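You operate a simulated robot arm through the tools that you are given. There is no shell and no other tool.

The job below is to be done with a simulated robot arm. You get a single attempt, and the scene is never put back.

JOB
Put the repair marker back in its corner, then open valves 2, 3 and 10 to bring water to Wash.
Fine: leave the other valves. Set down upright: red repair marker.
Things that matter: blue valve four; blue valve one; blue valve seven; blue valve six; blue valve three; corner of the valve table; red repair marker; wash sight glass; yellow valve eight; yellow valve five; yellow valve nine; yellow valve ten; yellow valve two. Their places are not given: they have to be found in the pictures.

The check looks at the end state, three seconds after you hand in, the way a careful person would. Anything else that was tipped, shoved, dropped, spilled or broken makes it a failure.

ROBOT AND FRAMES
A 7-joint arm with a two-finger parallel gripper, fixed in place. Base frame: the origin is at the foot of the arm, x ahead of it, y to its left, z up; the work surface is at about z = 0.84. Readings come in m, degrees, newtons and seconds.
Its first joint turns from -166.0 to 166.0 degrees. Payload 3.43 kg.
The TCP is the grasp point between the finger pads, 0.034 m short of the fingertips. In the tool frame z runs along the fingers and y along their closing line. Largest opening 0.128 m; finger width 0.024, thickness 0.012; the body of the gripper, 0.048 by 0.13 m, starts 0.096 m behind the TCP.
Orientation is that of the tool frame in the base frame, as [roll, pitch, yaw] about the fixed x, y, z axes, in that order (R = Rz(yaw) Ry(pitch) Rx(roll)). With the fingers straight down and closing along the base's y, the tool's x points along the base's -x, its y along +y and its z along -z.

CONTROLS
- The arm moves only by the tool servo_tool. Its argument "rows" is text: rows parted by semicolons, each of 7 numbers parted by spaces: the shift along the tool's x, y, z in m, then the turn, a rotation vector about the tool's x, y, z in degrees, then the finger opening in m, from 0 to 0.128. In form: x y z wx wy wz gripper; .... A call has 1 to 20 rows; each row shifts and turns the commanded pose from where the row before left it, along the tool's axes as they then stand. Rows are played at 5 a second. More than 0.05 m and 8.6 degrees between two rows, or a gripper value outside its range, and nothing of the call is played. Where a pose cannot be reached the arm comes as near as it can. A force on the tool above 40 N (or 10 N above the force at the start of the call, whichever is more), or a blocked arm, ends the call early, and 0.2 s more pass. Each finger travels about 0.153 m/s and halts on what it meets, pressing with about 21 N; the grip force reading is that of the motor and also rises with nothing between the fingers. The clock runs only during rows and for 0.2 s after the last one: add rows that do not move to give the fingers time. It gives the time, the measured TCP pose, the force on the tool (base axes), the opening and the grip force at its end, in the units of the frame above (readings bear some noise), with the torque about the TCP (base axes, N m) and any sound that the robot's microphone picked up, and new pictures: "show" is both (left out), scene, wrist or none.
- Cameras (640 x 400 px; columns grow to the right, rows downward): "scene" is fixed at [0.0498, 0.5002, 1.4634]; the picture's right is [-0.08, -1.00, 0.00], its down [-0.62, 0.05, -0.78] and it looks along [0.78, -0.06, -0.62] (base axes); focal length 255 px, centre (320, 200). "wrist" rides on the gripper at [0.076, -0.011, -0.16] in the tool frame; the picture's right is [0.15, 0.99, 0.00], its down [-0.88, 0.13, -0.46] and it looks along [-0.45, 0.07, 0.89] (tool axes); focal length 234 px, centre (320, 200).
- probe_pixels(camera, pixels): for up to 12 pixels [column, row] of the newest picture of that camera ("zoom" is the newest enlarged one), the place [x, y, z] in the base frame of the surface seen there, good to about 0.002 m. It takes no simulated time.
- close_up(camera, box): a new picture of the part [left, top, right, bottom] of that camera's present view, enlarged. It takes no simulated time.
- hand_in(): hands the job in; it is judged then, once.

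Leave the gripper open and the arm clear of the work at the hand-in unless told otherwise.

The tools are called after ">>>" as name(argument=value, ...) on one line, values as JSON. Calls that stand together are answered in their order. servo_tool: Moves the arm, as the interface text tells. Its arguments: {"type":"object","properties":{"rows":{"type":"string"},"show":{"type":"string","enum":["both","scene","wrist","none"]}},"required":["rows"]} The other tools are called the same way: probe_pixels (camera, pixels) gives the place of the surface under pixels of a picture; close_up (camera, box) takes an enlarged picture of a part of a camera's view; hand_in () hands the job in.

At the start:

```text
time: 0.0
tool_pos: [0.5736, 0.2384, 1.2579]
tcp_rot: [179.9, -0.1, -179.9]
ft_force: [-0.4, 0.2, -0.3]
wrist_torque: [-0.01, 0.01, 0.0]
opening: 0.128
grasp_force: 0.1
```

scene: 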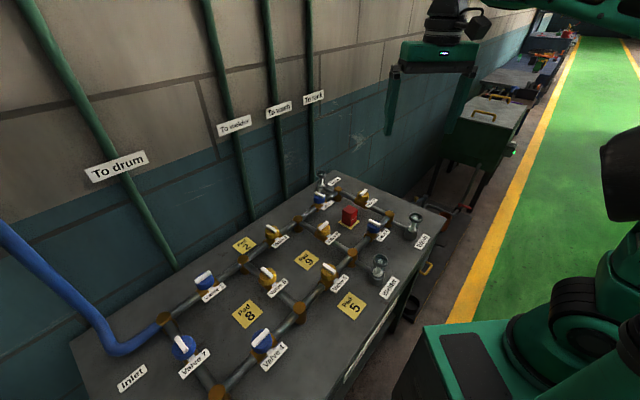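
wrist: 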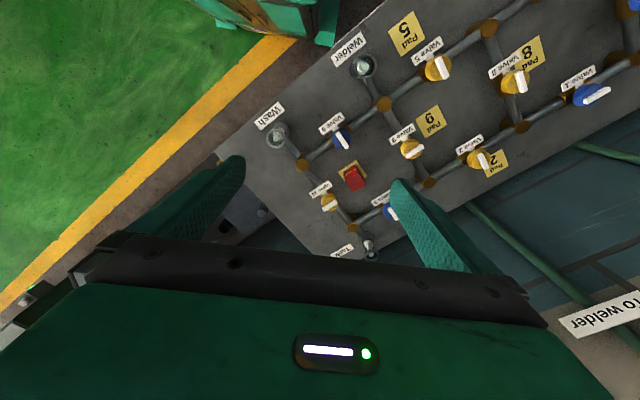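

I see a valve table with pipes, valves, labels and a red block (the repair marker) near pixel (350,214) in the scene view. I'll take enlarged pictures to read the labels before I move anything.

>>> close_up(camera="scene", box=[220, 160, 460, 310])

>>> close_up(camera="scene", box=[100, 230, 420, 400])

>>> close_up(camera="wrist", box=[210, 0, 640, 268])

```text
2.67 times, centred on (340, 235) of scene
```

zoom: 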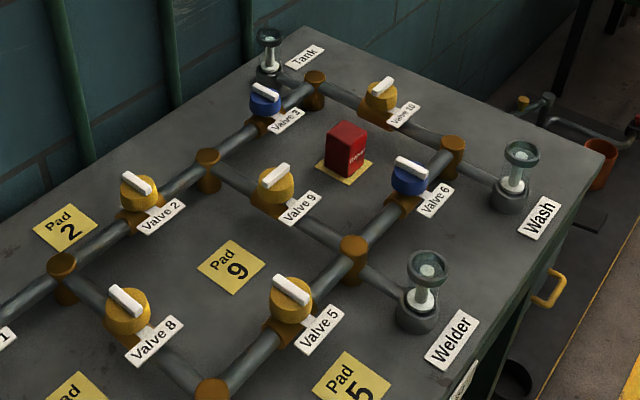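

```text
2.00 times, centred on (260, 315) of scene
```

zoom: 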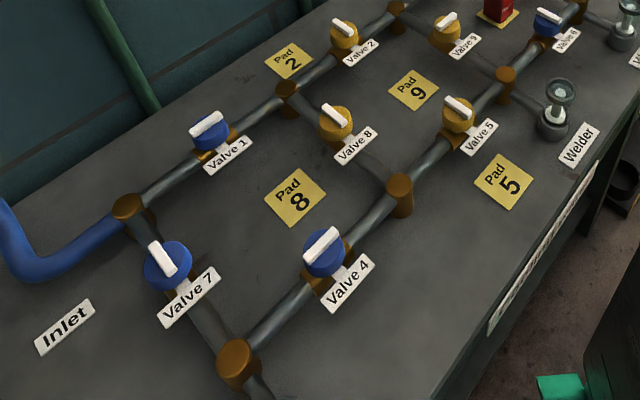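

```text
1.49 times, centred on (425, 134) of wrist
```

zoom: 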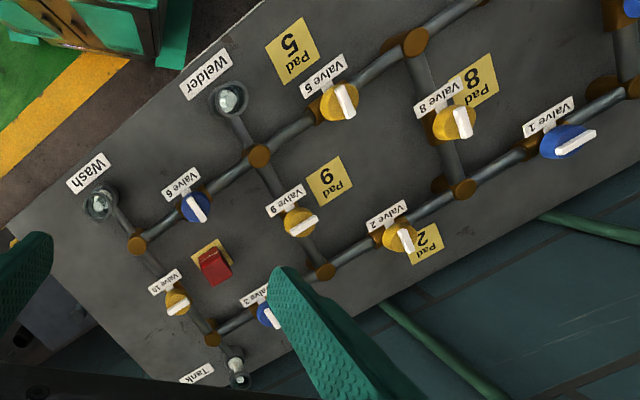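

I want to read the front-edge strip near (390,330), the lettering on the red block, and look for a marked corner, so I'll zoom on those spots.

>>> close_up(camera="scene", box=[310, 180, 400, 236])

>>> close_up(camera="scene", box=[320, 280, 440, 400])

>>> close_up(camera="scene", box=[380, 190, 480, 290])

>>> close_up(camera="scene", box=[60, 300, 260, 400])

>>> close_up(camera="wrist", box=[220, 80, 460, 268])

>>> close_up(camera="scene", box=[60, 80, 340, 200])

```text
7.11 times, centred on (355, 208) of scene
```

zoom: 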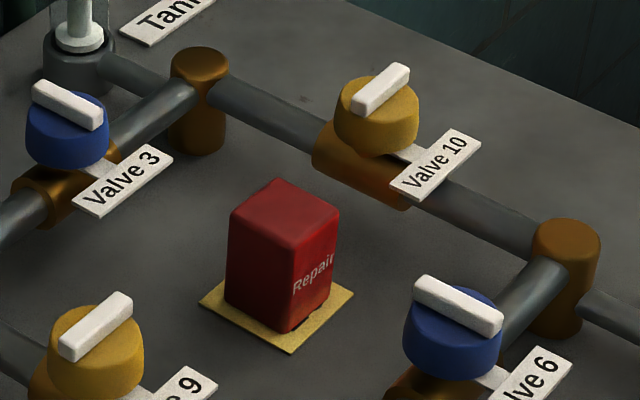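

```text
3.33 times, centred on (380, 340) of scene
```

zoom: 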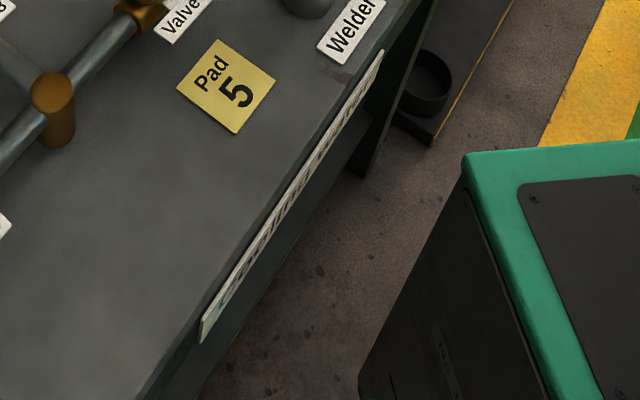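

```text
4.00 times, centred on (430, 240) of scene
```

zoom: 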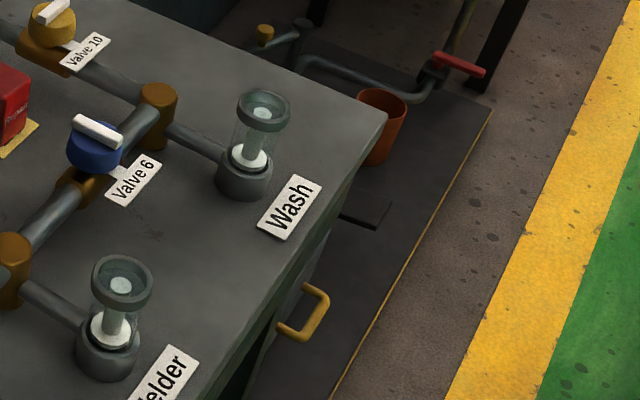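

```text
3.20 times, centred on (160, 350) of scene
```

zoom: 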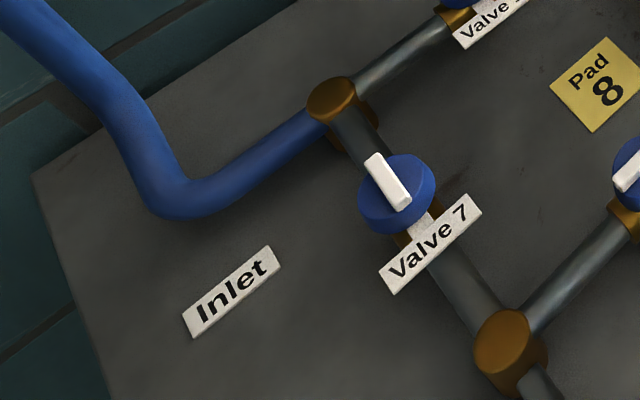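

```text
2.13 times, centred on (340, 174) of wrist
```

zoom: 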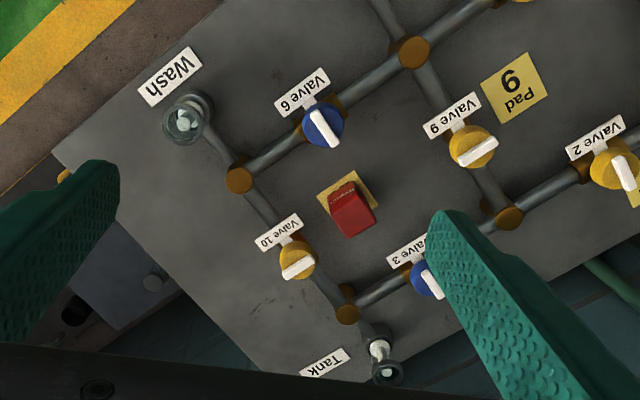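

```text
2.29 times, centred on (200, 140) of scene
```

zoom: 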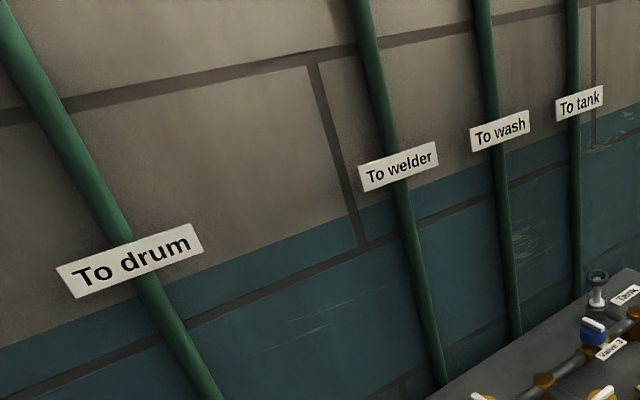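

The table carries a sign on its front edge that I can't read from here. First I'll probe the table corners, valves, marker and sign to get the geometry.

>>> probe_pixels(camera="scene", pixels=[[350, 210], [319, 198], [362, 193], [373, 224], [322, 229], [273, 230], [329, 268], [267, 272], [204, 276], [262, 338], [183, 344], [446, 217]])

>>> probe_pixels(camera="scene", pixels=[[413, 220], [378, 262], [322, 178], [431, 210], [345, 173], [330, 398], [72, 345], [345, 380], [415, 320], [350, 225], [260, 250], [160, 330]])

```text
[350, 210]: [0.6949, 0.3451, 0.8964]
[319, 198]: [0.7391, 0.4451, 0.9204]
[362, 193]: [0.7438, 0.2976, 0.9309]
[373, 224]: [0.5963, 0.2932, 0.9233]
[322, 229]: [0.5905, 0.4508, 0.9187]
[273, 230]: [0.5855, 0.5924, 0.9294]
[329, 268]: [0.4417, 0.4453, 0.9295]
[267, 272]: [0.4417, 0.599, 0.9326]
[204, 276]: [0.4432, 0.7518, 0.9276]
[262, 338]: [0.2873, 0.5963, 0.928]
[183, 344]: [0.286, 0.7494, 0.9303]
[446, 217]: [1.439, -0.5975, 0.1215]
```

```text
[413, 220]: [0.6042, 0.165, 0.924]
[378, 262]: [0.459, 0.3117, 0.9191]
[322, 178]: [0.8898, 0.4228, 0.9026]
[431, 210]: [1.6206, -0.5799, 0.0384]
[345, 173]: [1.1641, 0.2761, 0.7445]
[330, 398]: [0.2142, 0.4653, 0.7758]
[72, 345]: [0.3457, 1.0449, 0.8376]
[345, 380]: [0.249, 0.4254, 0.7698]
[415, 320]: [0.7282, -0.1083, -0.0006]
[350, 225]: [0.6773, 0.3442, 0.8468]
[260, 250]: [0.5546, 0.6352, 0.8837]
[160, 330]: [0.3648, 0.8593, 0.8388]
```

Enlarged pictures stay sharp, so I'll zoom tightly on the edge sign that runs from about (380,385) to (435,295), and probe the right-hand table corner near (444,220).

>>> close_up(camera="scene", box=[376, 290, 440, 330])

>>> close_up(camera="scene", box=[336, 326, 400, 386])

>>> probe_pixels(camera="scene", pixels=[[444, 220], [440, 216], [347, 176], [344, 172], [330, 390], [325, 398], [392, 296], [345, 375], [421, 250], [400, 285], [420, 210], [360, 180]])

```text
10.00 times, centred on (408, 310) of scene
```

zoom: 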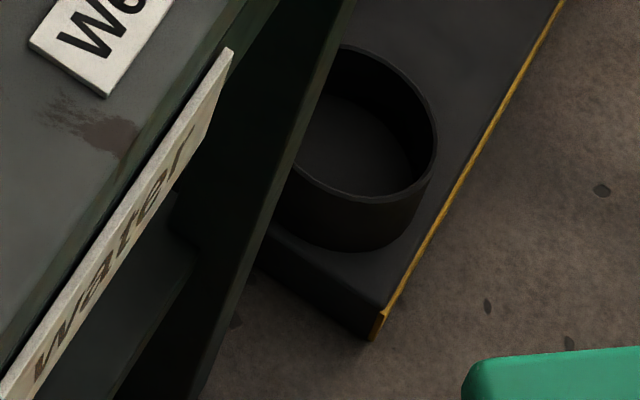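

```text
6.67 times, centred on (368, 356) of scene
```

zoom: 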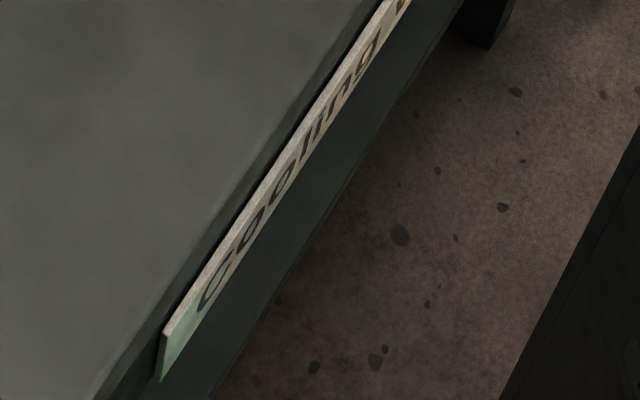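

```text
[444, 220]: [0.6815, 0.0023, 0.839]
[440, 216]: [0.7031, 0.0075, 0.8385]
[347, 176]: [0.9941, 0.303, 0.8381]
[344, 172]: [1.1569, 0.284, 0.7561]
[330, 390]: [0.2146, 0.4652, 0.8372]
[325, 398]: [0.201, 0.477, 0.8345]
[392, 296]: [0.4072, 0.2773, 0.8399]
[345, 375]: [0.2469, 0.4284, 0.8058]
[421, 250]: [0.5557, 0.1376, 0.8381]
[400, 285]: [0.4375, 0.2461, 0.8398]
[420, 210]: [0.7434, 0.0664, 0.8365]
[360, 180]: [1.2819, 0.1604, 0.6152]
```

The sign just reads "Cooling water". I'll zoom on the visible corners (Wash side near (430,215), Tank side near (345,175), Inlet side near (75,345)) to find where the marker belongs.

>>> close_up(camera="scene", box=[390, 195, 454, 235])

>>> close_up(camera="scene", box=[300, 165, 396, 205])

>>> close_up(camera="wrist", box=[200, 80, 330, 260])

>>> close_up(camera="scene", box=[200, 320, 380, 400])

```text
10.00 times, centred on (422, 215) of scene
```

zoom: 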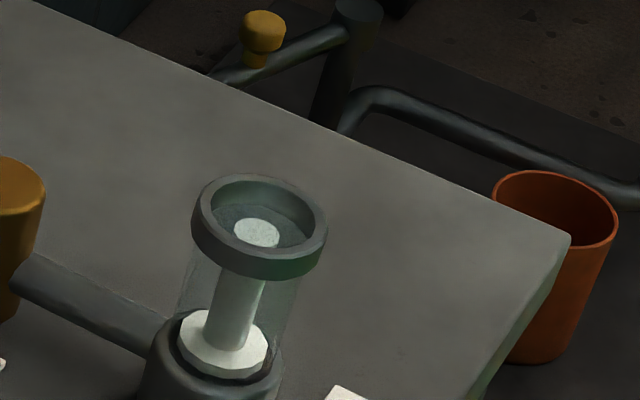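

```text
6.67 times, centred on (348, 185) of scene
```

zoom: 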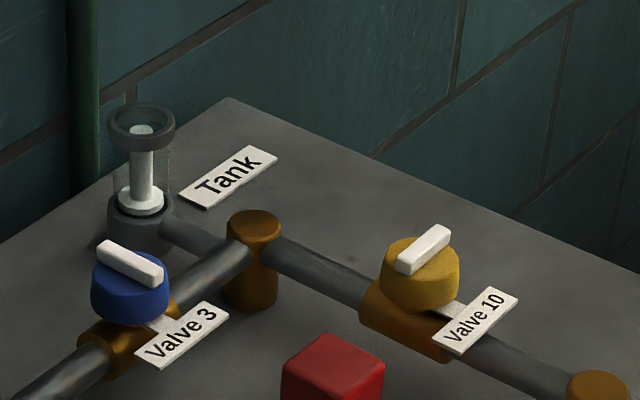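

```text
2.22 times, centred on (265, 170) of wrist
```

zoom: 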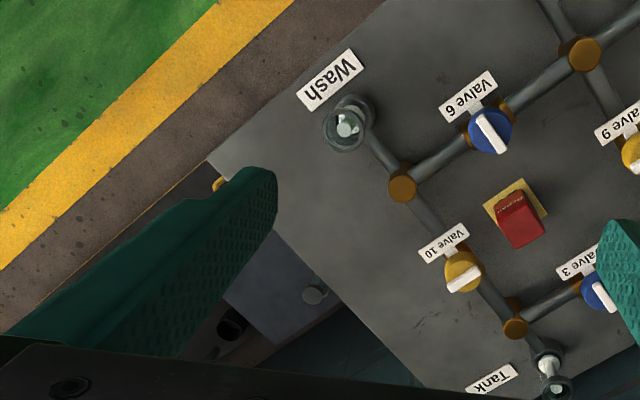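

```text
3.56 times, centred on (290, 360) of scene
```

zoom: 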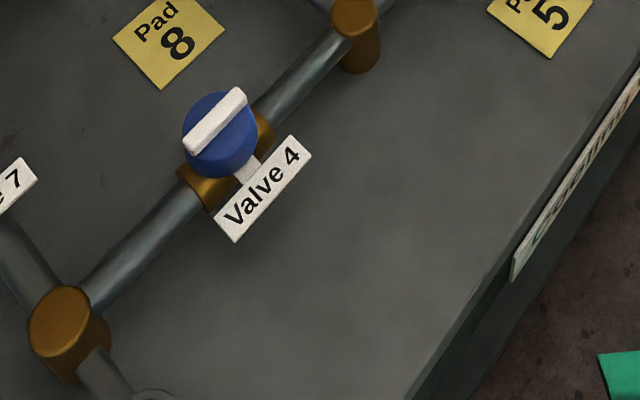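

No home outline shows at the visible corners, and the table's near-left corner (by the drum outlet) lies outside the scene picture. I'll move the arm, still high at z≈1.26, over towards that corner and turn the wrist camera to look at it.

>>> servo_tool(rows="0.034 0.026 0 0 0 0 0.128; 0.034 0.026 0 0 0 0 0.128; 0.034 0.026 0 0 0 0 0.128; 0.034 0.026 0 0 0 0 0.128; 0.034 0.026 0 0 0 0 0.128; 0.034 0.026 0 0 0 0 0.128; 0.034 0.026 0 0 0 0 0.128; 0.034 0.026 0 0 0 0 0.128; 0 0 0 0 0 -8 0.128; 0 0 0 0 0 -8 0.128; 0 0 0 0 0 -8 0.128; 0 0 0 0 0 -8 0.128; 0 0 0 0 0 -8 0.128; 0 0 0 0 0 -8 0.128; 0 0 0 0 0 -8 0.128; 0 0 0 0 0 -8 0.128", show="both")

```text
time: 3.4
tool_pos: [0.2862, 0.4451, 1.261]
tcp_rot: [-179.6, 0.4, -115.9]
ft_force: [0.1, 0.0, -0.1]
wrist_torque: [0.01, -0.01, -0.06]
opening: 0.1278
grasp_force: 0.1
```

scene: 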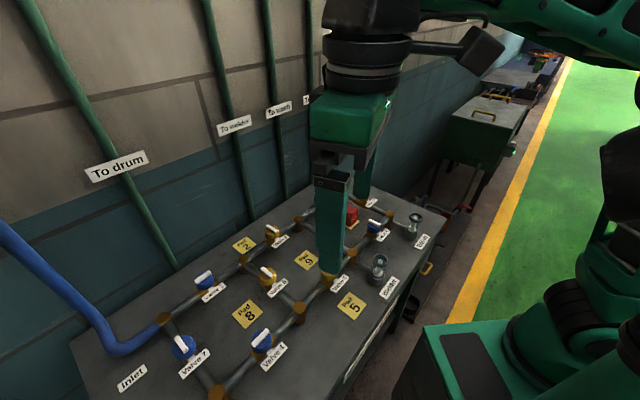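
wrist: 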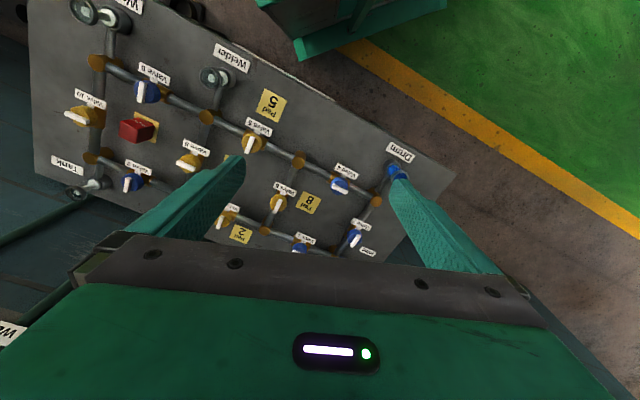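

The drum corner is now visible near (450,175) in the wrist view. I'll enlarge that area and the Wash/Tank side for any home marking.

>>> close_up(camera="wrist", box=[340, 120, 470, 260])

>>> close_up(camera="wrist", box=[20, 0, 260, 220])

>>> close_up(camera="wrist", box=[240, 60, 480, 210])

>>> probe_pixels(camera="wrist", pixels=[[452, 174], [445, 175], [430, 185], [30, 20], [35, 180], [400, 152], [140, 128], [390, 255]])

```text
2.86 times, centred on (405, 190) of wrist
```

zoom: 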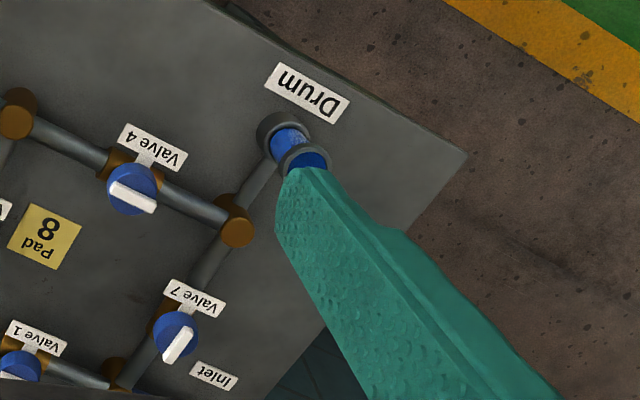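

```text
1.82 times, centred on (140, 110) of wrist
```

zoom: 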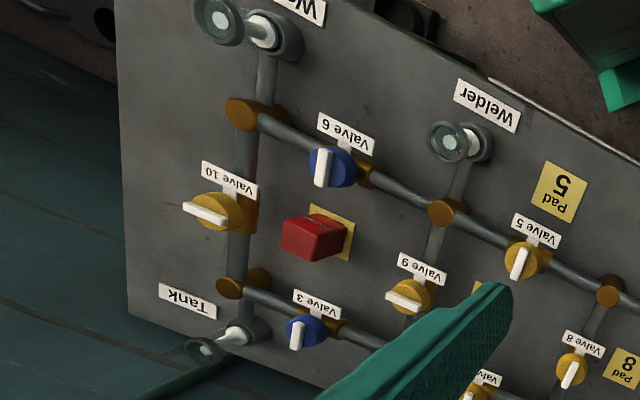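

```text
2.67 times, centred on (360, 135) of wrist
```

zoom: 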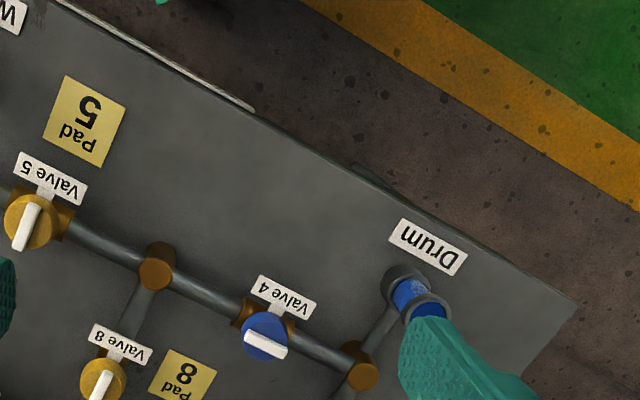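

```text
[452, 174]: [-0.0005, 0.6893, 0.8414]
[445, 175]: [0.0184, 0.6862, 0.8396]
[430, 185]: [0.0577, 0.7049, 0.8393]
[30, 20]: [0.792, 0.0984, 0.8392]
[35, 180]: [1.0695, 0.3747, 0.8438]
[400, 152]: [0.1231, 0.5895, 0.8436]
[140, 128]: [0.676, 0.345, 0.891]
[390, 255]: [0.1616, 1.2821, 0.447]
```

No outline so far; the finger hides part of the drum corner. I'll turn the tool back by 32° so that corner appears in the upper right, clear of the fingers.

>>> servo_tool(rows="0 0 0 0 0 8 0.128; 0 0 0 0 0 8 0.128; 0 0 0 0 0 8 0.128; 0 0 0 0 0 8 0.128", show="both")

```text
time: 4.4
tool_pos: [0.2876, 0.4451, 1.2622]
tcp_rot: [-179.8, 0.6, -148.1]
ft_force: [0.1, -1.0, -0.3]
wrist_torque: [0.0, 0.03, 0.02]
opening: 0.128
grasp_force: 0.0
```

scene: 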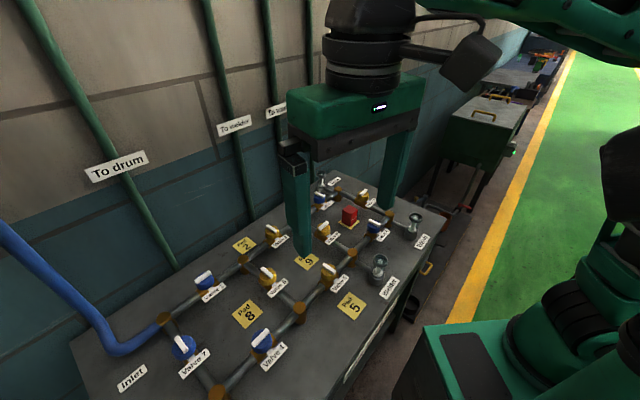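
wrist: 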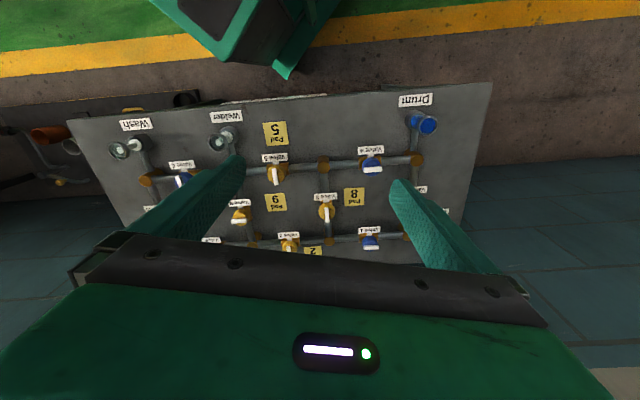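

Now I can see the drum corner at about (490,85) and the Wash corner at (70,120). I'll enlarge both.

>>> close_up(camera="wrist", box=[380, 70, 508, 150])

>>> close_up(camera="wrist", box=[50, 90, 210, 190])

>>> close_up(camera="wrist", box=[200, 80, 480, 255])

>>> close_up(camera="scene", box=[60, 280, 220, 400])

```text
5.00 times, centred on (444, 110) of wrist
```

zoom: 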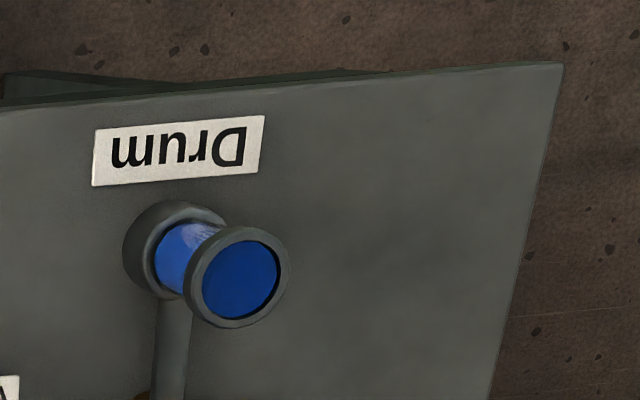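

```text
4.00 times, centred on (130, 140) of wrist
```

zoom: 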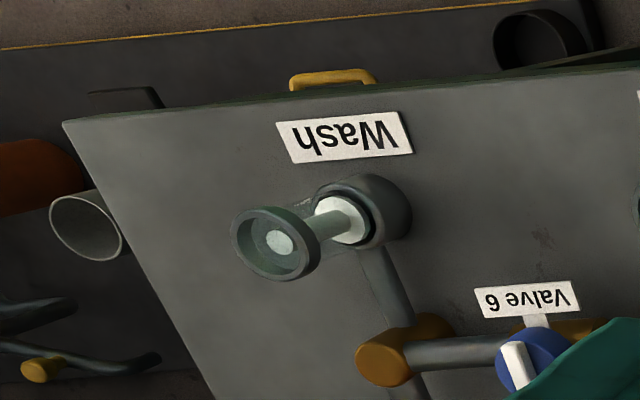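

```text
2.29 times, centred on (340, 168) of wrist
```

zoom: 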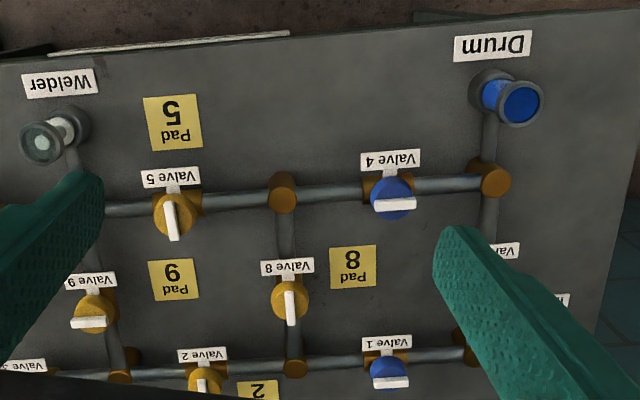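

```text
3.33 times, centred on (140, 340) of scene
```

zoom: 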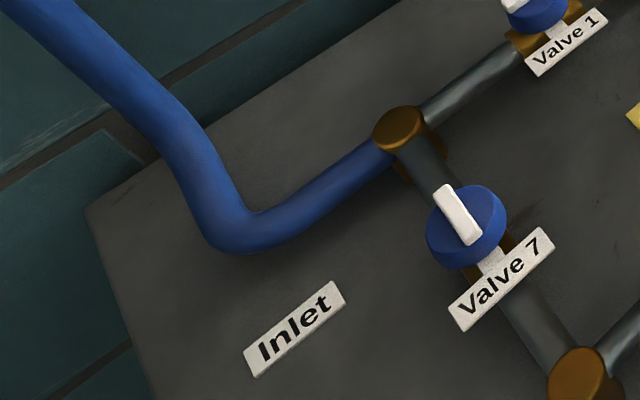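

I see no outline at the drum or Inlet corner. Next I'll turn back to the starting yaw and move high above the Wash/Tank end to look straight down at those corners, past the fingers.

>>> servo_tool(rows="0 0 0 0 0 8 0.128; 0 0 0 0 0 8 0.128; 0 0 0 0 0 8 0.128; 0 0 0 0 0 8 0.128; -0.0375 -0.02875 0 0 0 0 0.128; -0.0375 -0.02875 0 0 0 0 0.128; -0.0375 -0.02875 0 0 0 0 0.128; -0.0375 -0.02875 0 0 0 0 0.128; -0.0375 -0.02875 0 0 0 0 0.128; -0.0375 -0.02875 0 0 0 0 0.128; -0.0375 -0.02875 0 0 0 0 0.128; -0.0375 -0.02875 0 0 0 0 0.128; -0.0375 -0.02875 0 0 0 0 0.128; -0.0375 -0.02875 0 0 0 0 0.128; -0.0375 -0.02875 0 0 0 0 0.128; -0.0375 -0.02875 0 0 0 0 0.128", show="both")

```text
time: 7.8
tool_pos: [0.7339, 0.1005, 1.268]
tcp_rot: [179.9, 0.7, -179.9]
ft_force: [-0.8, -0.3, 0.2]
wrist_torque: [-0.02, -0.05, 0.01]
opening: 0.1281
grasp_force: 0.0
```

scene: 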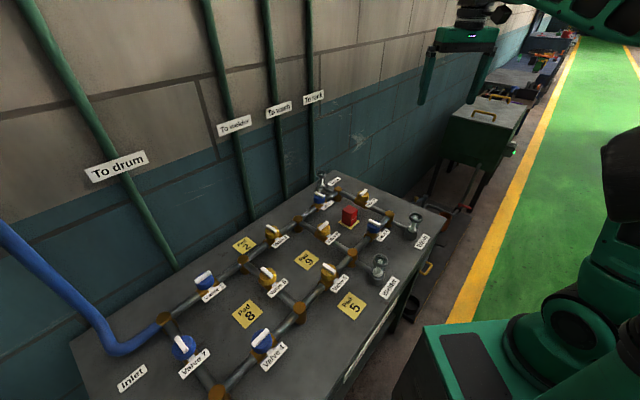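
wrist: 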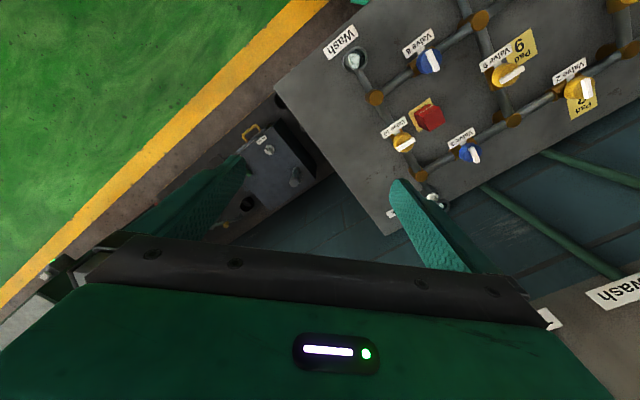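

The Wash corner is at (275,90) and the Tank corner near (390,230). I'll enlarge this view.

>>> close_up(camera="wrist", box=[260, 20, 480, 240])

>>> close_up(camera="wrist", box=[200, 80, 340, 220])

>>> close_up(camera="wrist", box=[380, 80, 460, 150])

>>> probe_pixels(camera="wrist", pixels=[[278, 90], [390, 232], [300, 110], [355, 190], [280, 160], [434, 117], [403, 143], [467, 153]])

```text
1.82 times, centred on (370, 130) of wrist
```

zoom: 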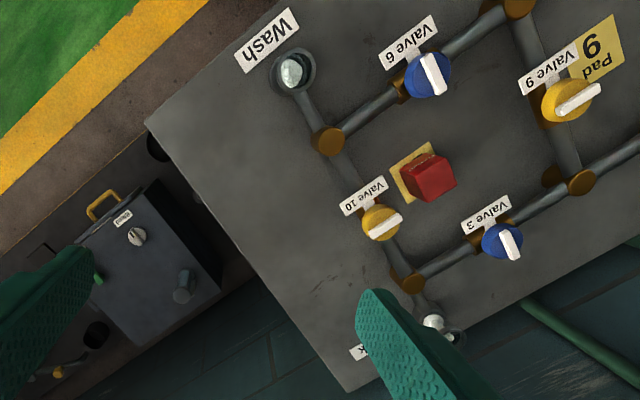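

```text
2.86 times, centred on (270, 150) of wrist
```

zoom: 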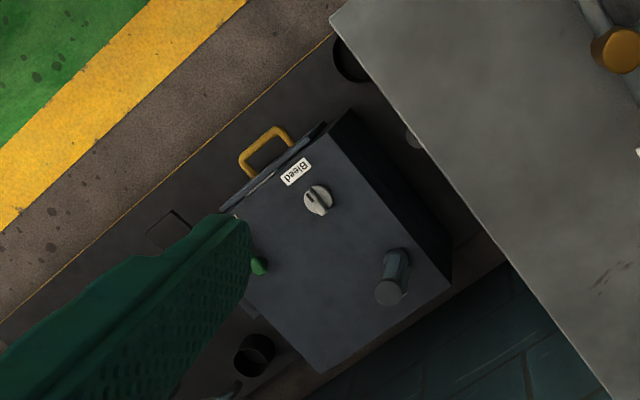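

```text
5.71 times, centred on (420, 115) of wrist
```

zoom: 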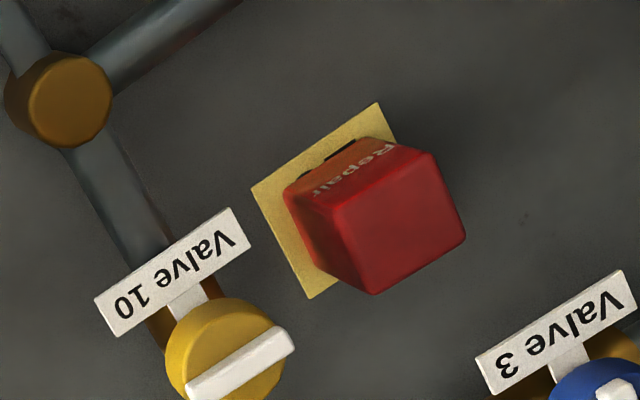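

```text
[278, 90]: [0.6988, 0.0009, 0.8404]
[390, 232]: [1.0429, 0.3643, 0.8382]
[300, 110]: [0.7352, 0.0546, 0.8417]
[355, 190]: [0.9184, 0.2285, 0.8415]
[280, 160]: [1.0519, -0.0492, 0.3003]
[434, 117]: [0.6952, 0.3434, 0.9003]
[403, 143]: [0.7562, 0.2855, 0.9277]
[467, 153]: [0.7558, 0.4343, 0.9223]
```

Still no painted home spot. Before deciding, I'll check the surroundings for a notice that says which corner is meant.

>>> close_up(camera="scene", box=[420, 0, 640, 200])

>>> close_up(camera="scene", box=[220, 60, 440, 180])

>>> close_up(camera="wrist", box=[270, 60, 350, 130])

>>> close_up(camera="wrist", box=[430, 60, 640, 300])

```text
2.00 times, centred on (530, 100) of scene
```

zoom: 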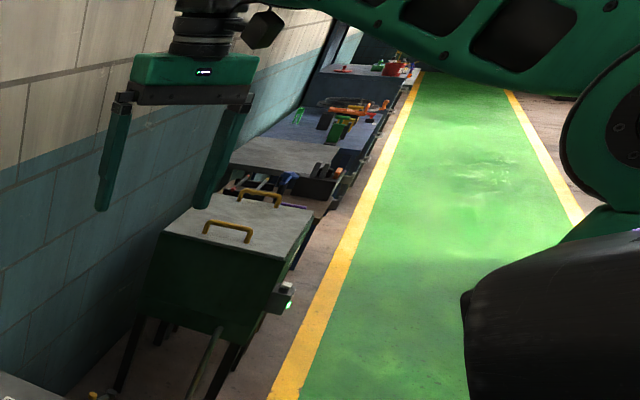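

```text
2.91 times, centred on (330, 120) of scene
```

zoom: 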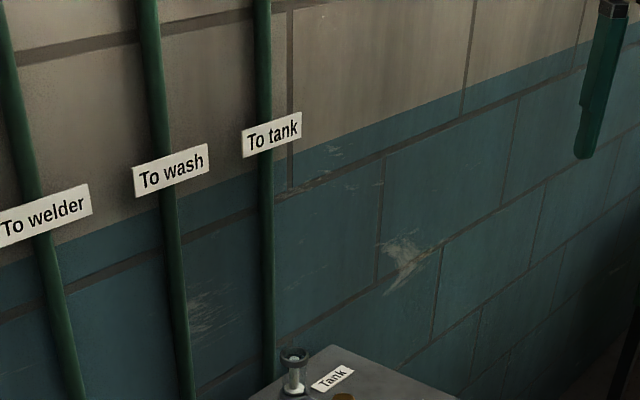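

```text
5.71 times, centred on (310, 95) of wrist
```

zoom: 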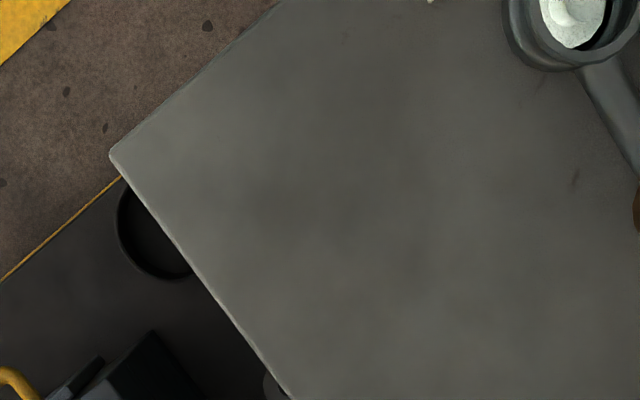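

```text
1.67 times, centred on (535, 180) of wrist
```

zoom: 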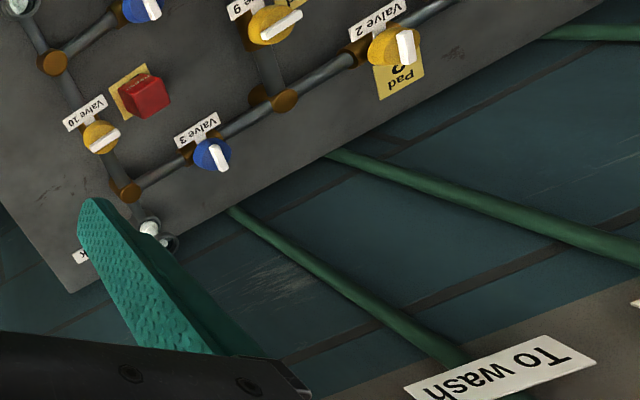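

I found no notice and no outline anywhere. Only the two front corners are in reach (Wash side and drum side). The Wash-side corner, at about (0.69, 0.0), is the one in the scene picture, is clear, and is nearest the marker, so I'll use it. Now I'll measure the marker and the handles of valves 10 and 3.

>>> close_up(camera="scene", box=[310, 180, 400, 236])

>>> probe_pixels(camera="zoom", pixels=[[238, 216], [279, 186], [332, 208], [292, 240], [290, 325], [232, 295], [326, 295], [203, 303], [352, 294], [291, 350], [284, 212], [275, 290]])

>>> probe_pixels(camera="zoom", pixels=[[380, 88], [356, 106], [405, 70], [345, 95], [410, 105], [376, 118], [365, 140], [66, 106], [38, 88], [98, 120], [50, 115], [85, 95]])

```text
7.11 times, centred on (355, 208) of scene
```

zoom: 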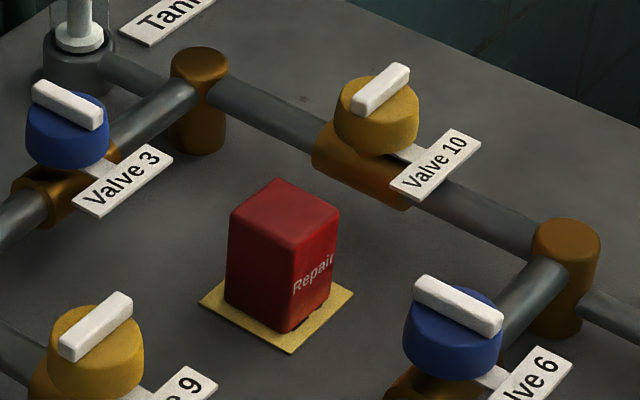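

```text
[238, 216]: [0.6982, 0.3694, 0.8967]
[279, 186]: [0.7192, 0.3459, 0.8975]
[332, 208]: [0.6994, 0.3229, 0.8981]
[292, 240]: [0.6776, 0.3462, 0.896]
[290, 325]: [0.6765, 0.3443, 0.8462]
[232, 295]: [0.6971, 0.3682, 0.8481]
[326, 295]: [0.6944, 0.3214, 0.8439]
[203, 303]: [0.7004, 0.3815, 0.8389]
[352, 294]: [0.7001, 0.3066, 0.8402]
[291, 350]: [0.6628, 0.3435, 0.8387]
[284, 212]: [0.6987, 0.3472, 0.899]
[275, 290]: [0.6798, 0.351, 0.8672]
```

```text
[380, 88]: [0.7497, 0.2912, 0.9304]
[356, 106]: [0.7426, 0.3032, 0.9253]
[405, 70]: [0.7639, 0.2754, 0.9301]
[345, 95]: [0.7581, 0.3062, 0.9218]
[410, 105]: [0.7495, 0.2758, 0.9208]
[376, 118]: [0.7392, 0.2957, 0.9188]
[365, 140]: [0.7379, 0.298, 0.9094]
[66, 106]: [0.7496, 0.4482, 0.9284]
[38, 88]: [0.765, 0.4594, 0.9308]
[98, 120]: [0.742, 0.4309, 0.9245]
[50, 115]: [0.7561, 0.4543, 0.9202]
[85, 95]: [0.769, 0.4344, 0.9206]
```

Measured: the marker's top centre is about (0.6985, 0.346), 34 mm square and 58 mm tall, with its faces at 45° to the base axes. Valve 10's bar lies across its pipe (closed), centred near (0.753, 0.290). I'll now move above the marker and turn the tool 45° so the fingers close along the table's depth direction, where nothing is near.

>>> servo_tool(rows="0.006 0.041 0.0167 0 0 0 0.128; 0.006 0.041 0.0167 0 0 0 0.128; 0.006 0.041 0.0167 0 0 0 0.128; 0.006 0.041 0.0167 0 0 0 0.128; 0.006 0.041 0.0167 0 0 0 0.128; 0.006 0.041 0.0167 0 0 0 0.128; 0 0 0 0 0 7.5 0.128; 0 0 0 0 0 7.5 0.128; 0 0 0 0 0 7.5 0.09; 0 0 0 0 0 7.5 0.08; 0 0 0 0 0 7.5 0.08; 0 0 0 0 0 7.5 0.08; 0 0 0 0 0 0 0.08; 0 0 0 0 0 0 0.08", show="both")

```text
time: 10.8
tool_pos: [0.701, 0.3475, 1.1663]
tcp_rot: [179.6, 0.3, 134.9]
ft_force: [0.1, 0.2, 0.0]
wrist_torque: [0.01, 0.0, 0.0]
opening: 0.0801
grasp_force: 0.1
```

scene: 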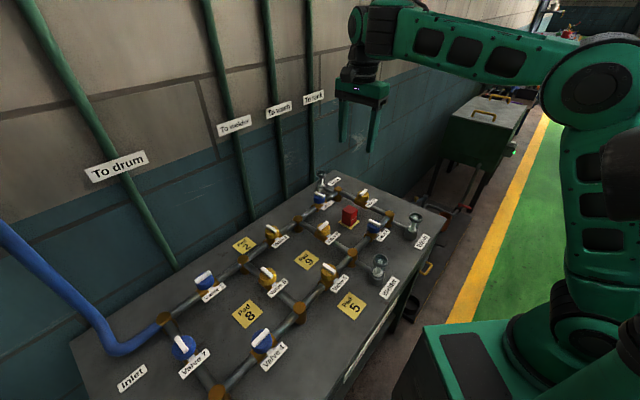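
wrist: 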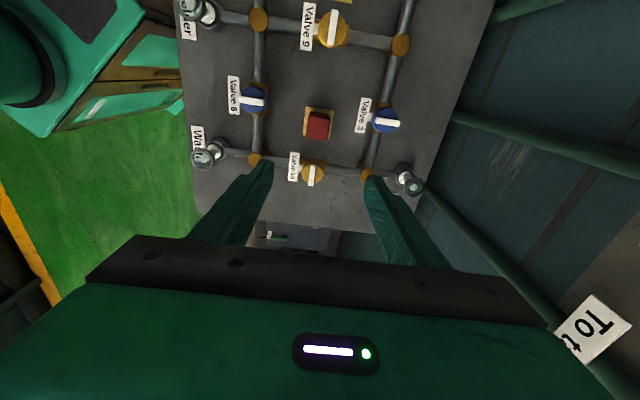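

I'm above the marker; in the wrist view it's at about (319,122), squared up with the picture. I'll enlarge and probe it for a better centre, and do the same for the bars of valves 10 and 3.

>>> close_up(camera="wrist", box=[272, 90, 416, 180])

```text
4.44 times, centred on (344, 135) of wrist
```

zoom: 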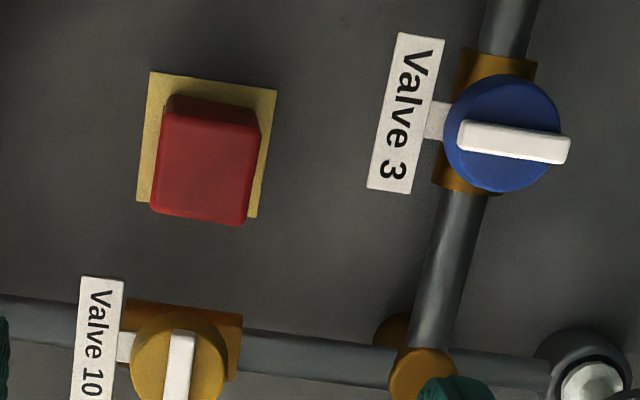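

>>> probe_pixels(camera="zoom", pixels=[[165, 118], [257, 130], [155, 208], [240, 220], [205, 168], [462, 133], [567, 150], [515, 142], [180, 340], [178, 390], [150, 78], [272, 95]])

>>> close_up(camera="wrist", box=[280, 140, 350, 200])

```text
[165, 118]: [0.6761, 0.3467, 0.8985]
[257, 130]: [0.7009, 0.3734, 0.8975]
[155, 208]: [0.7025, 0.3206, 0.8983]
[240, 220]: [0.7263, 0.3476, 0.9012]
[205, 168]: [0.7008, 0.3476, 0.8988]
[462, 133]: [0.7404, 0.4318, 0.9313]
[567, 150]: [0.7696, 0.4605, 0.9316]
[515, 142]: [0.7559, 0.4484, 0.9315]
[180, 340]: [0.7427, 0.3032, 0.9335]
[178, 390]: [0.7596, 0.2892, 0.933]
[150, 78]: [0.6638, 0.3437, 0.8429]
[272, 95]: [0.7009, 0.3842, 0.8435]
```

```text
6.67 times, centred on (315, 170) of wrist
```

zoom: 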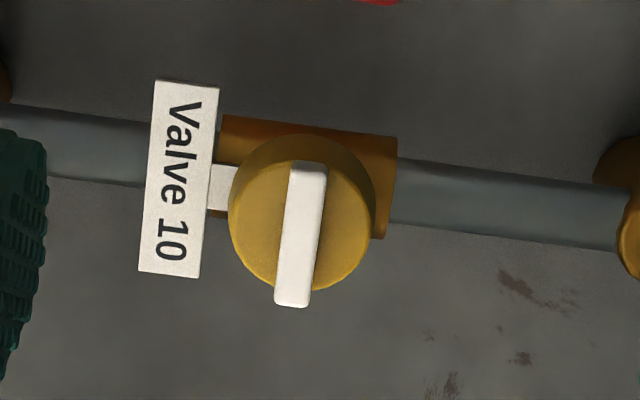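

>>> probe_pixels(camera="zoom", pixels=[[308, 167], [292, 300], [300, 235], [290, 230], [317, 235], [250, 215], [345, 225], [300, 145], [345, 275], [180, 180], [240, 190], [255, 150]])

```text
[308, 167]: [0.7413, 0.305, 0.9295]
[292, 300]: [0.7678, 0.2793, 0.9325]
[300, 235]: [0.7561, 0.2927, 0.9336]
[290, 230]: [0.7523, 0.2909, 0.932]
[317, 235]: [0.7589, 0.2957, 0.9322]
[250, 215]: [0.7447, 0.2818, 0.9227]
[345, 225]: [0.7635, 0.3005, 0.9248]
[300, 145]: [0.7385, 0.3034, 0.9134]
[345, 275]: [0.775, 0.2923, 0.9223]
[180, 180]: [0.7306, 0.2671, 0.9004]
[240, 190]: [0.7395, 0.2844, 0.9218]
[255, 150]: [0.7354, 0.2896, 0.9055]
```

The marker centre refines to (0.7015, 0.347), right under the tool. I'll come down to just above it with the fingers open to 0.08 m, then check before straddling it.

>>> servo_tool(rows="0 0 0.041 0 0 0 0.08; 0 0 0.041 0 0 0 0.08; 0 0 0.041 0 0 0 0.08; 0 0 0.041 0 0 0 0.08; 0 0 0.041 0 0 0 0.08; 0 0 0 0 0 0 0.08", show="both")

```text
time: 12.2
tool_pos: [0.703, 0.3479, 0.9606]
tcp_rot: [179.5, 0.2, 134.9]
ft_force: [0.4, -0.5, 0.0]
wrist_torque: [0.01, 0.01, -0.01]
opening: 0.0799
grasp_force: 0.0
```

scene: 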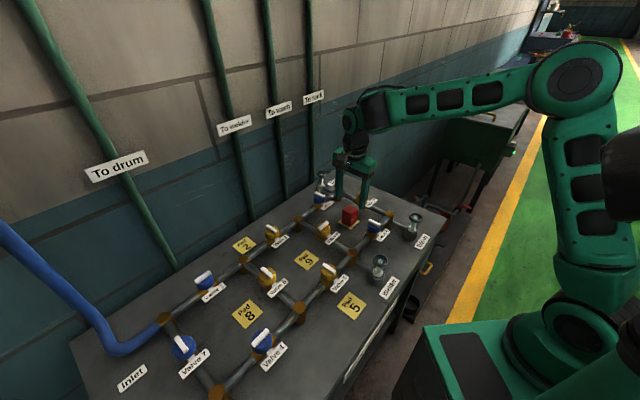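
wrist: 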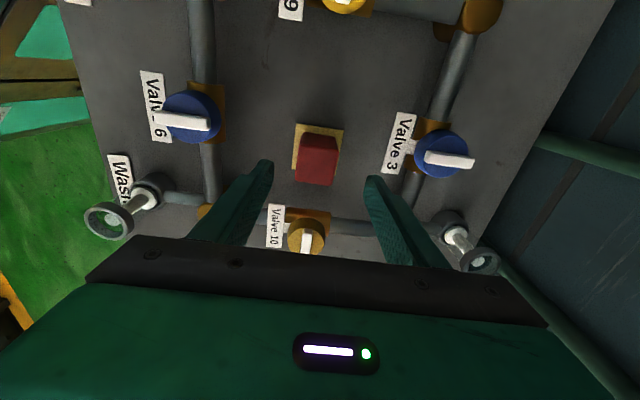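

The marker sits between the fingers, all forces near zero. I'll lower to z≈0.884 and close on it.

>>> servo_tool(rows="0 0 0.026 0 0 0 0.08; 0 0 0.026 0 0 0 0.08; 0 0 0.025 0 0 0 0.08; 0 0 0 0 0 0 0.08; 0 0 0 0 0 0 0.05; 0 0 0 0 0 0 0.025; 0 0 0 0 0 0 0.025; 0 0 0 0 0 0 0.025", show="both")

```text
time: 14.0
tool_pos: [0.7035, 0.3488, 0.8822]
tcp_rot: [179.5, 0.3, 134.9]
ft_force: [-0.8, 0.1, -0.9]
wrist_torque: [-0.03, 0.0, 0.01]
opening: 0.0395
grasp_force: 21.0
```

scene: 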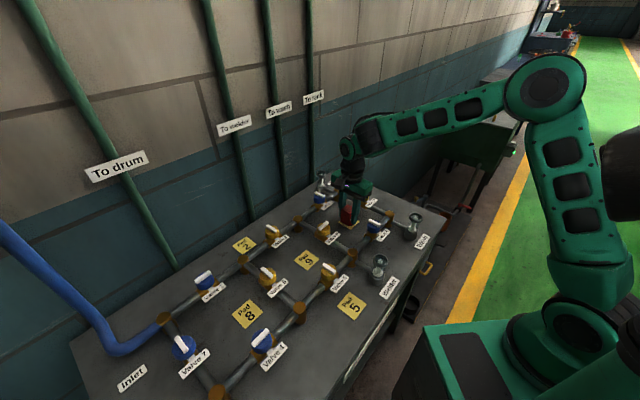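
wrist: 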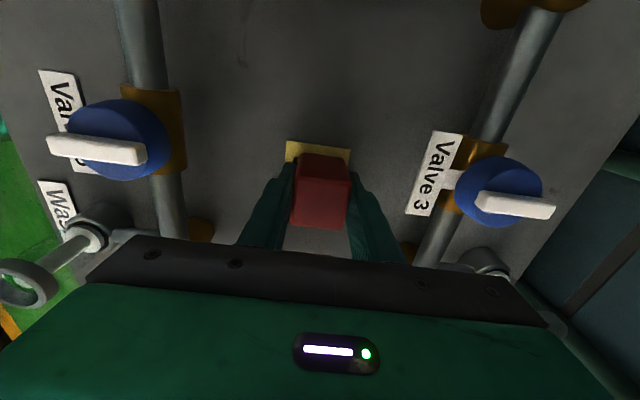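

Gripped at 0.0395 m opening with 21 N. I'll lift it 0.16 m straight up, then carry it over to above (0.69, 0.09), about 6.5 cm in from both edges at the Wash corner.

>>> servo_tool(rows="0 0 -0.02 0 0 0 0.025; 0 0 -0.04 0 0 0 0.025; 0 0 -0.04 0 0 0 0.025; 0 0 -0.04 0 0 0 0.025; 0 0 -0.02 0 0 0 0.025; -0.0289 -0.0321 0 0 0 0 0.025; -0.0289 -0.0321 0 0 0 0 0.025; -0.0289 -0.0321 0 0 0 0 0.025; -0.0289 -0.0321 0 0 0 0 0.025; -0.0289 -0.0321 0 0 0 0 0.025; -0.0289 -0.0321 0 0 0 0 0.025; 0 0 0 0 0 0 0.025; 0 0 0 0 0 0 0.025", show="both")

```text
time: 16.8
tool_pos: [0.6912, 0.0906, 1.0435]
tcp_rot: [179.5, 0.4, 135.1]
ft_force: [0.3, -0.4, -0.3]
wrist_torque: [-0.01, -0.01, 0.01]
opening: 0.0396
grasp_force: 21.4
```

scene: 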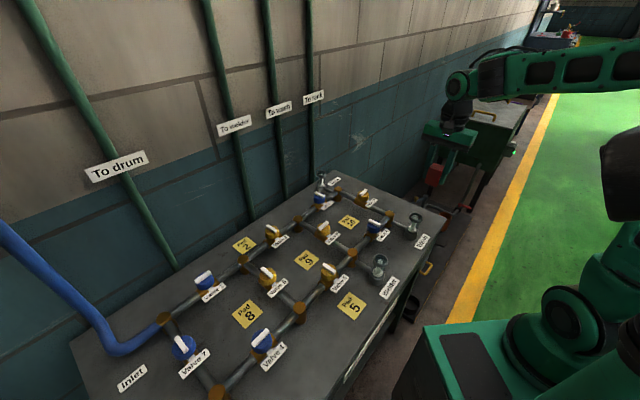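
wrist: 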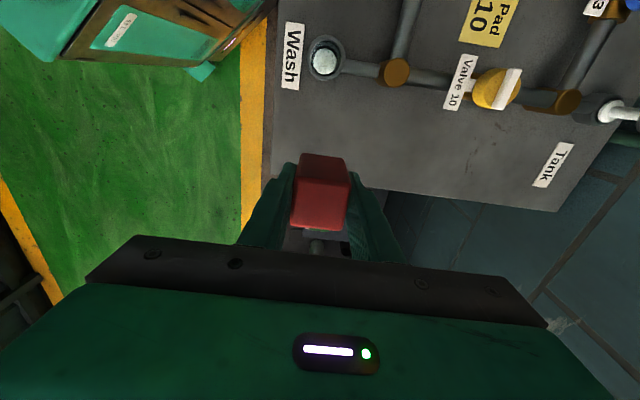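

The uncovered pad reads "Pad 10", and the marker is held at (0.691, 0.091). I'll check the table edges in this wrist view before I lower it.

>>> probe_pixels(camera="wrist", pixels=[[272, 172], [276, 150], [380, 185], [450, 195], [290, 172], [555, 208], [325, 60], [322, 205], [278, 20]])

>>> close_up(camera="wrist", box=[230, 130, 410, 270])

```text
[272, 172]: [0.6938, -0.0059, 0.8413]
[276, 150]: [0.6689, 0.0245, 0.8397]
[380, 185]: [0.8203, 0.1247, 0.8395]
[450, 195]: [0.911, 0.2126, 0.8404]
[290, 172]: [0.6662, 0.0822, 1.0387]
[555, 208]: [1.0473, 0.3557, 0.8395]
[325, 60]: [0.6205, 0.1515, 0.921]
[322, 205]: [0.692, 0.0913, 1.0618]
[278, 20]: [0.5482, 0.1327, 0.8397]
```

```text
2.86 times, centred on (320, 200) of wrist
```

zoom: 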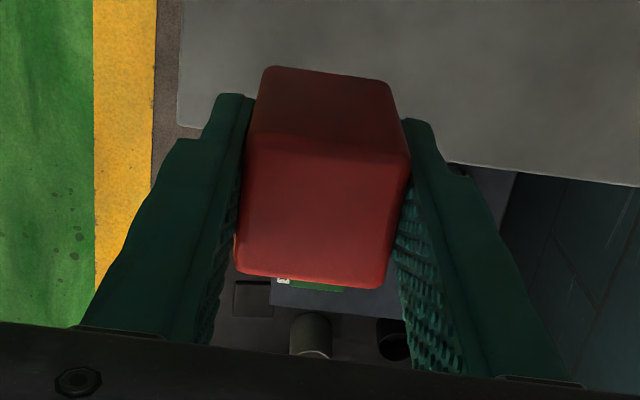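

The corner is at (0.694, -0.006), so the marker will stand about 7 cm in from both edges. I'll lower it to a few millimetres above the surface.

>>> servo_tool(rows="0 0 0.037 0 0 0 0.025; 0 0 0.037 0 0 0 0.025; 0 0 0.037 0 0 0 0.025; 0 0 0.032 0 0 0 0.025; 0 0 0.01 0 0 0 0.025; 0 0 0.003 0 0 0 0.025; 0 0 0 0 0 0 0.025; 0 0 0 0 0 0 0.025", show="both")

```text
time: 18.6
tool_pos: [0.6916, 0.0883, 0.8868]
tcp_rot: [179.5, 0.4, 135.0]
ft_force: [1.1, 0.1, -0.5]
wrist_torque: [0.0, 0.0, 0.01]
opening: 0.04
grasp_force: 21.1
```

scene: 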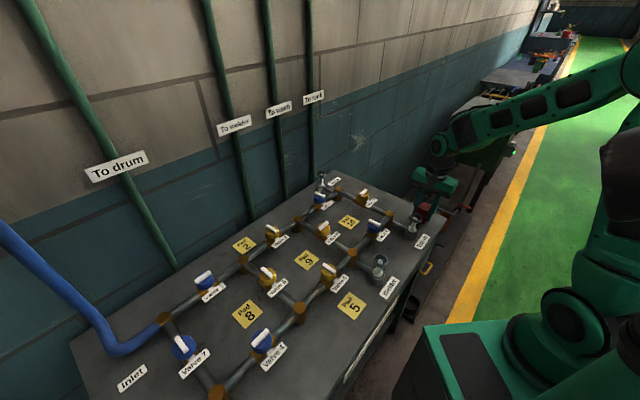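
wrist: 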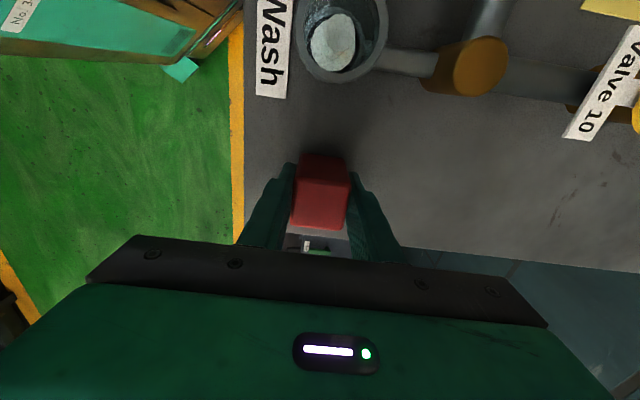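

At z=0.887, with about 4–5 mm to go. I'll lower in small steps and watch for contact force.

>>> servo_tool(rows="0 0 0.0015 0 0 0 0.025; 0 0 0.0015 0 0 0 0.025; 0 0 0.001 0 0 0 0.025; 0 0 0 0 0 0 0.025", show="none")

```text
time: 19.6
tool_pos: [0.6906, 0.0887, 0.8839]
tcp_rot: [179.4, 0.3, 135.0]
ft_force: [0.3, -0.1, -0.7]
wrist_torque: [-0.02, -0.03, 0.01]
opening: 0.0394
grasp_force: 20.4
```

No contact yet (force within noise). Another few small steps down.

>>> servo_tool(rows="0 0 0.001 0 0 0 0.025; 0 0 0.001 0 0 0 0.025; 0 0 0 0 0 0 0.025", show="none")

```text
time: 20.4
tool_pos: [0.6904, 0.0878, 0.881]
tcp_rot: [179.4, 0.4, 135.0]
ft_force: [1.8, -1.2, 15.1]
wrist_torque: [-0.29, 0.18, 0.05]
opening: 0.0398
grasp_force: 20.9
```

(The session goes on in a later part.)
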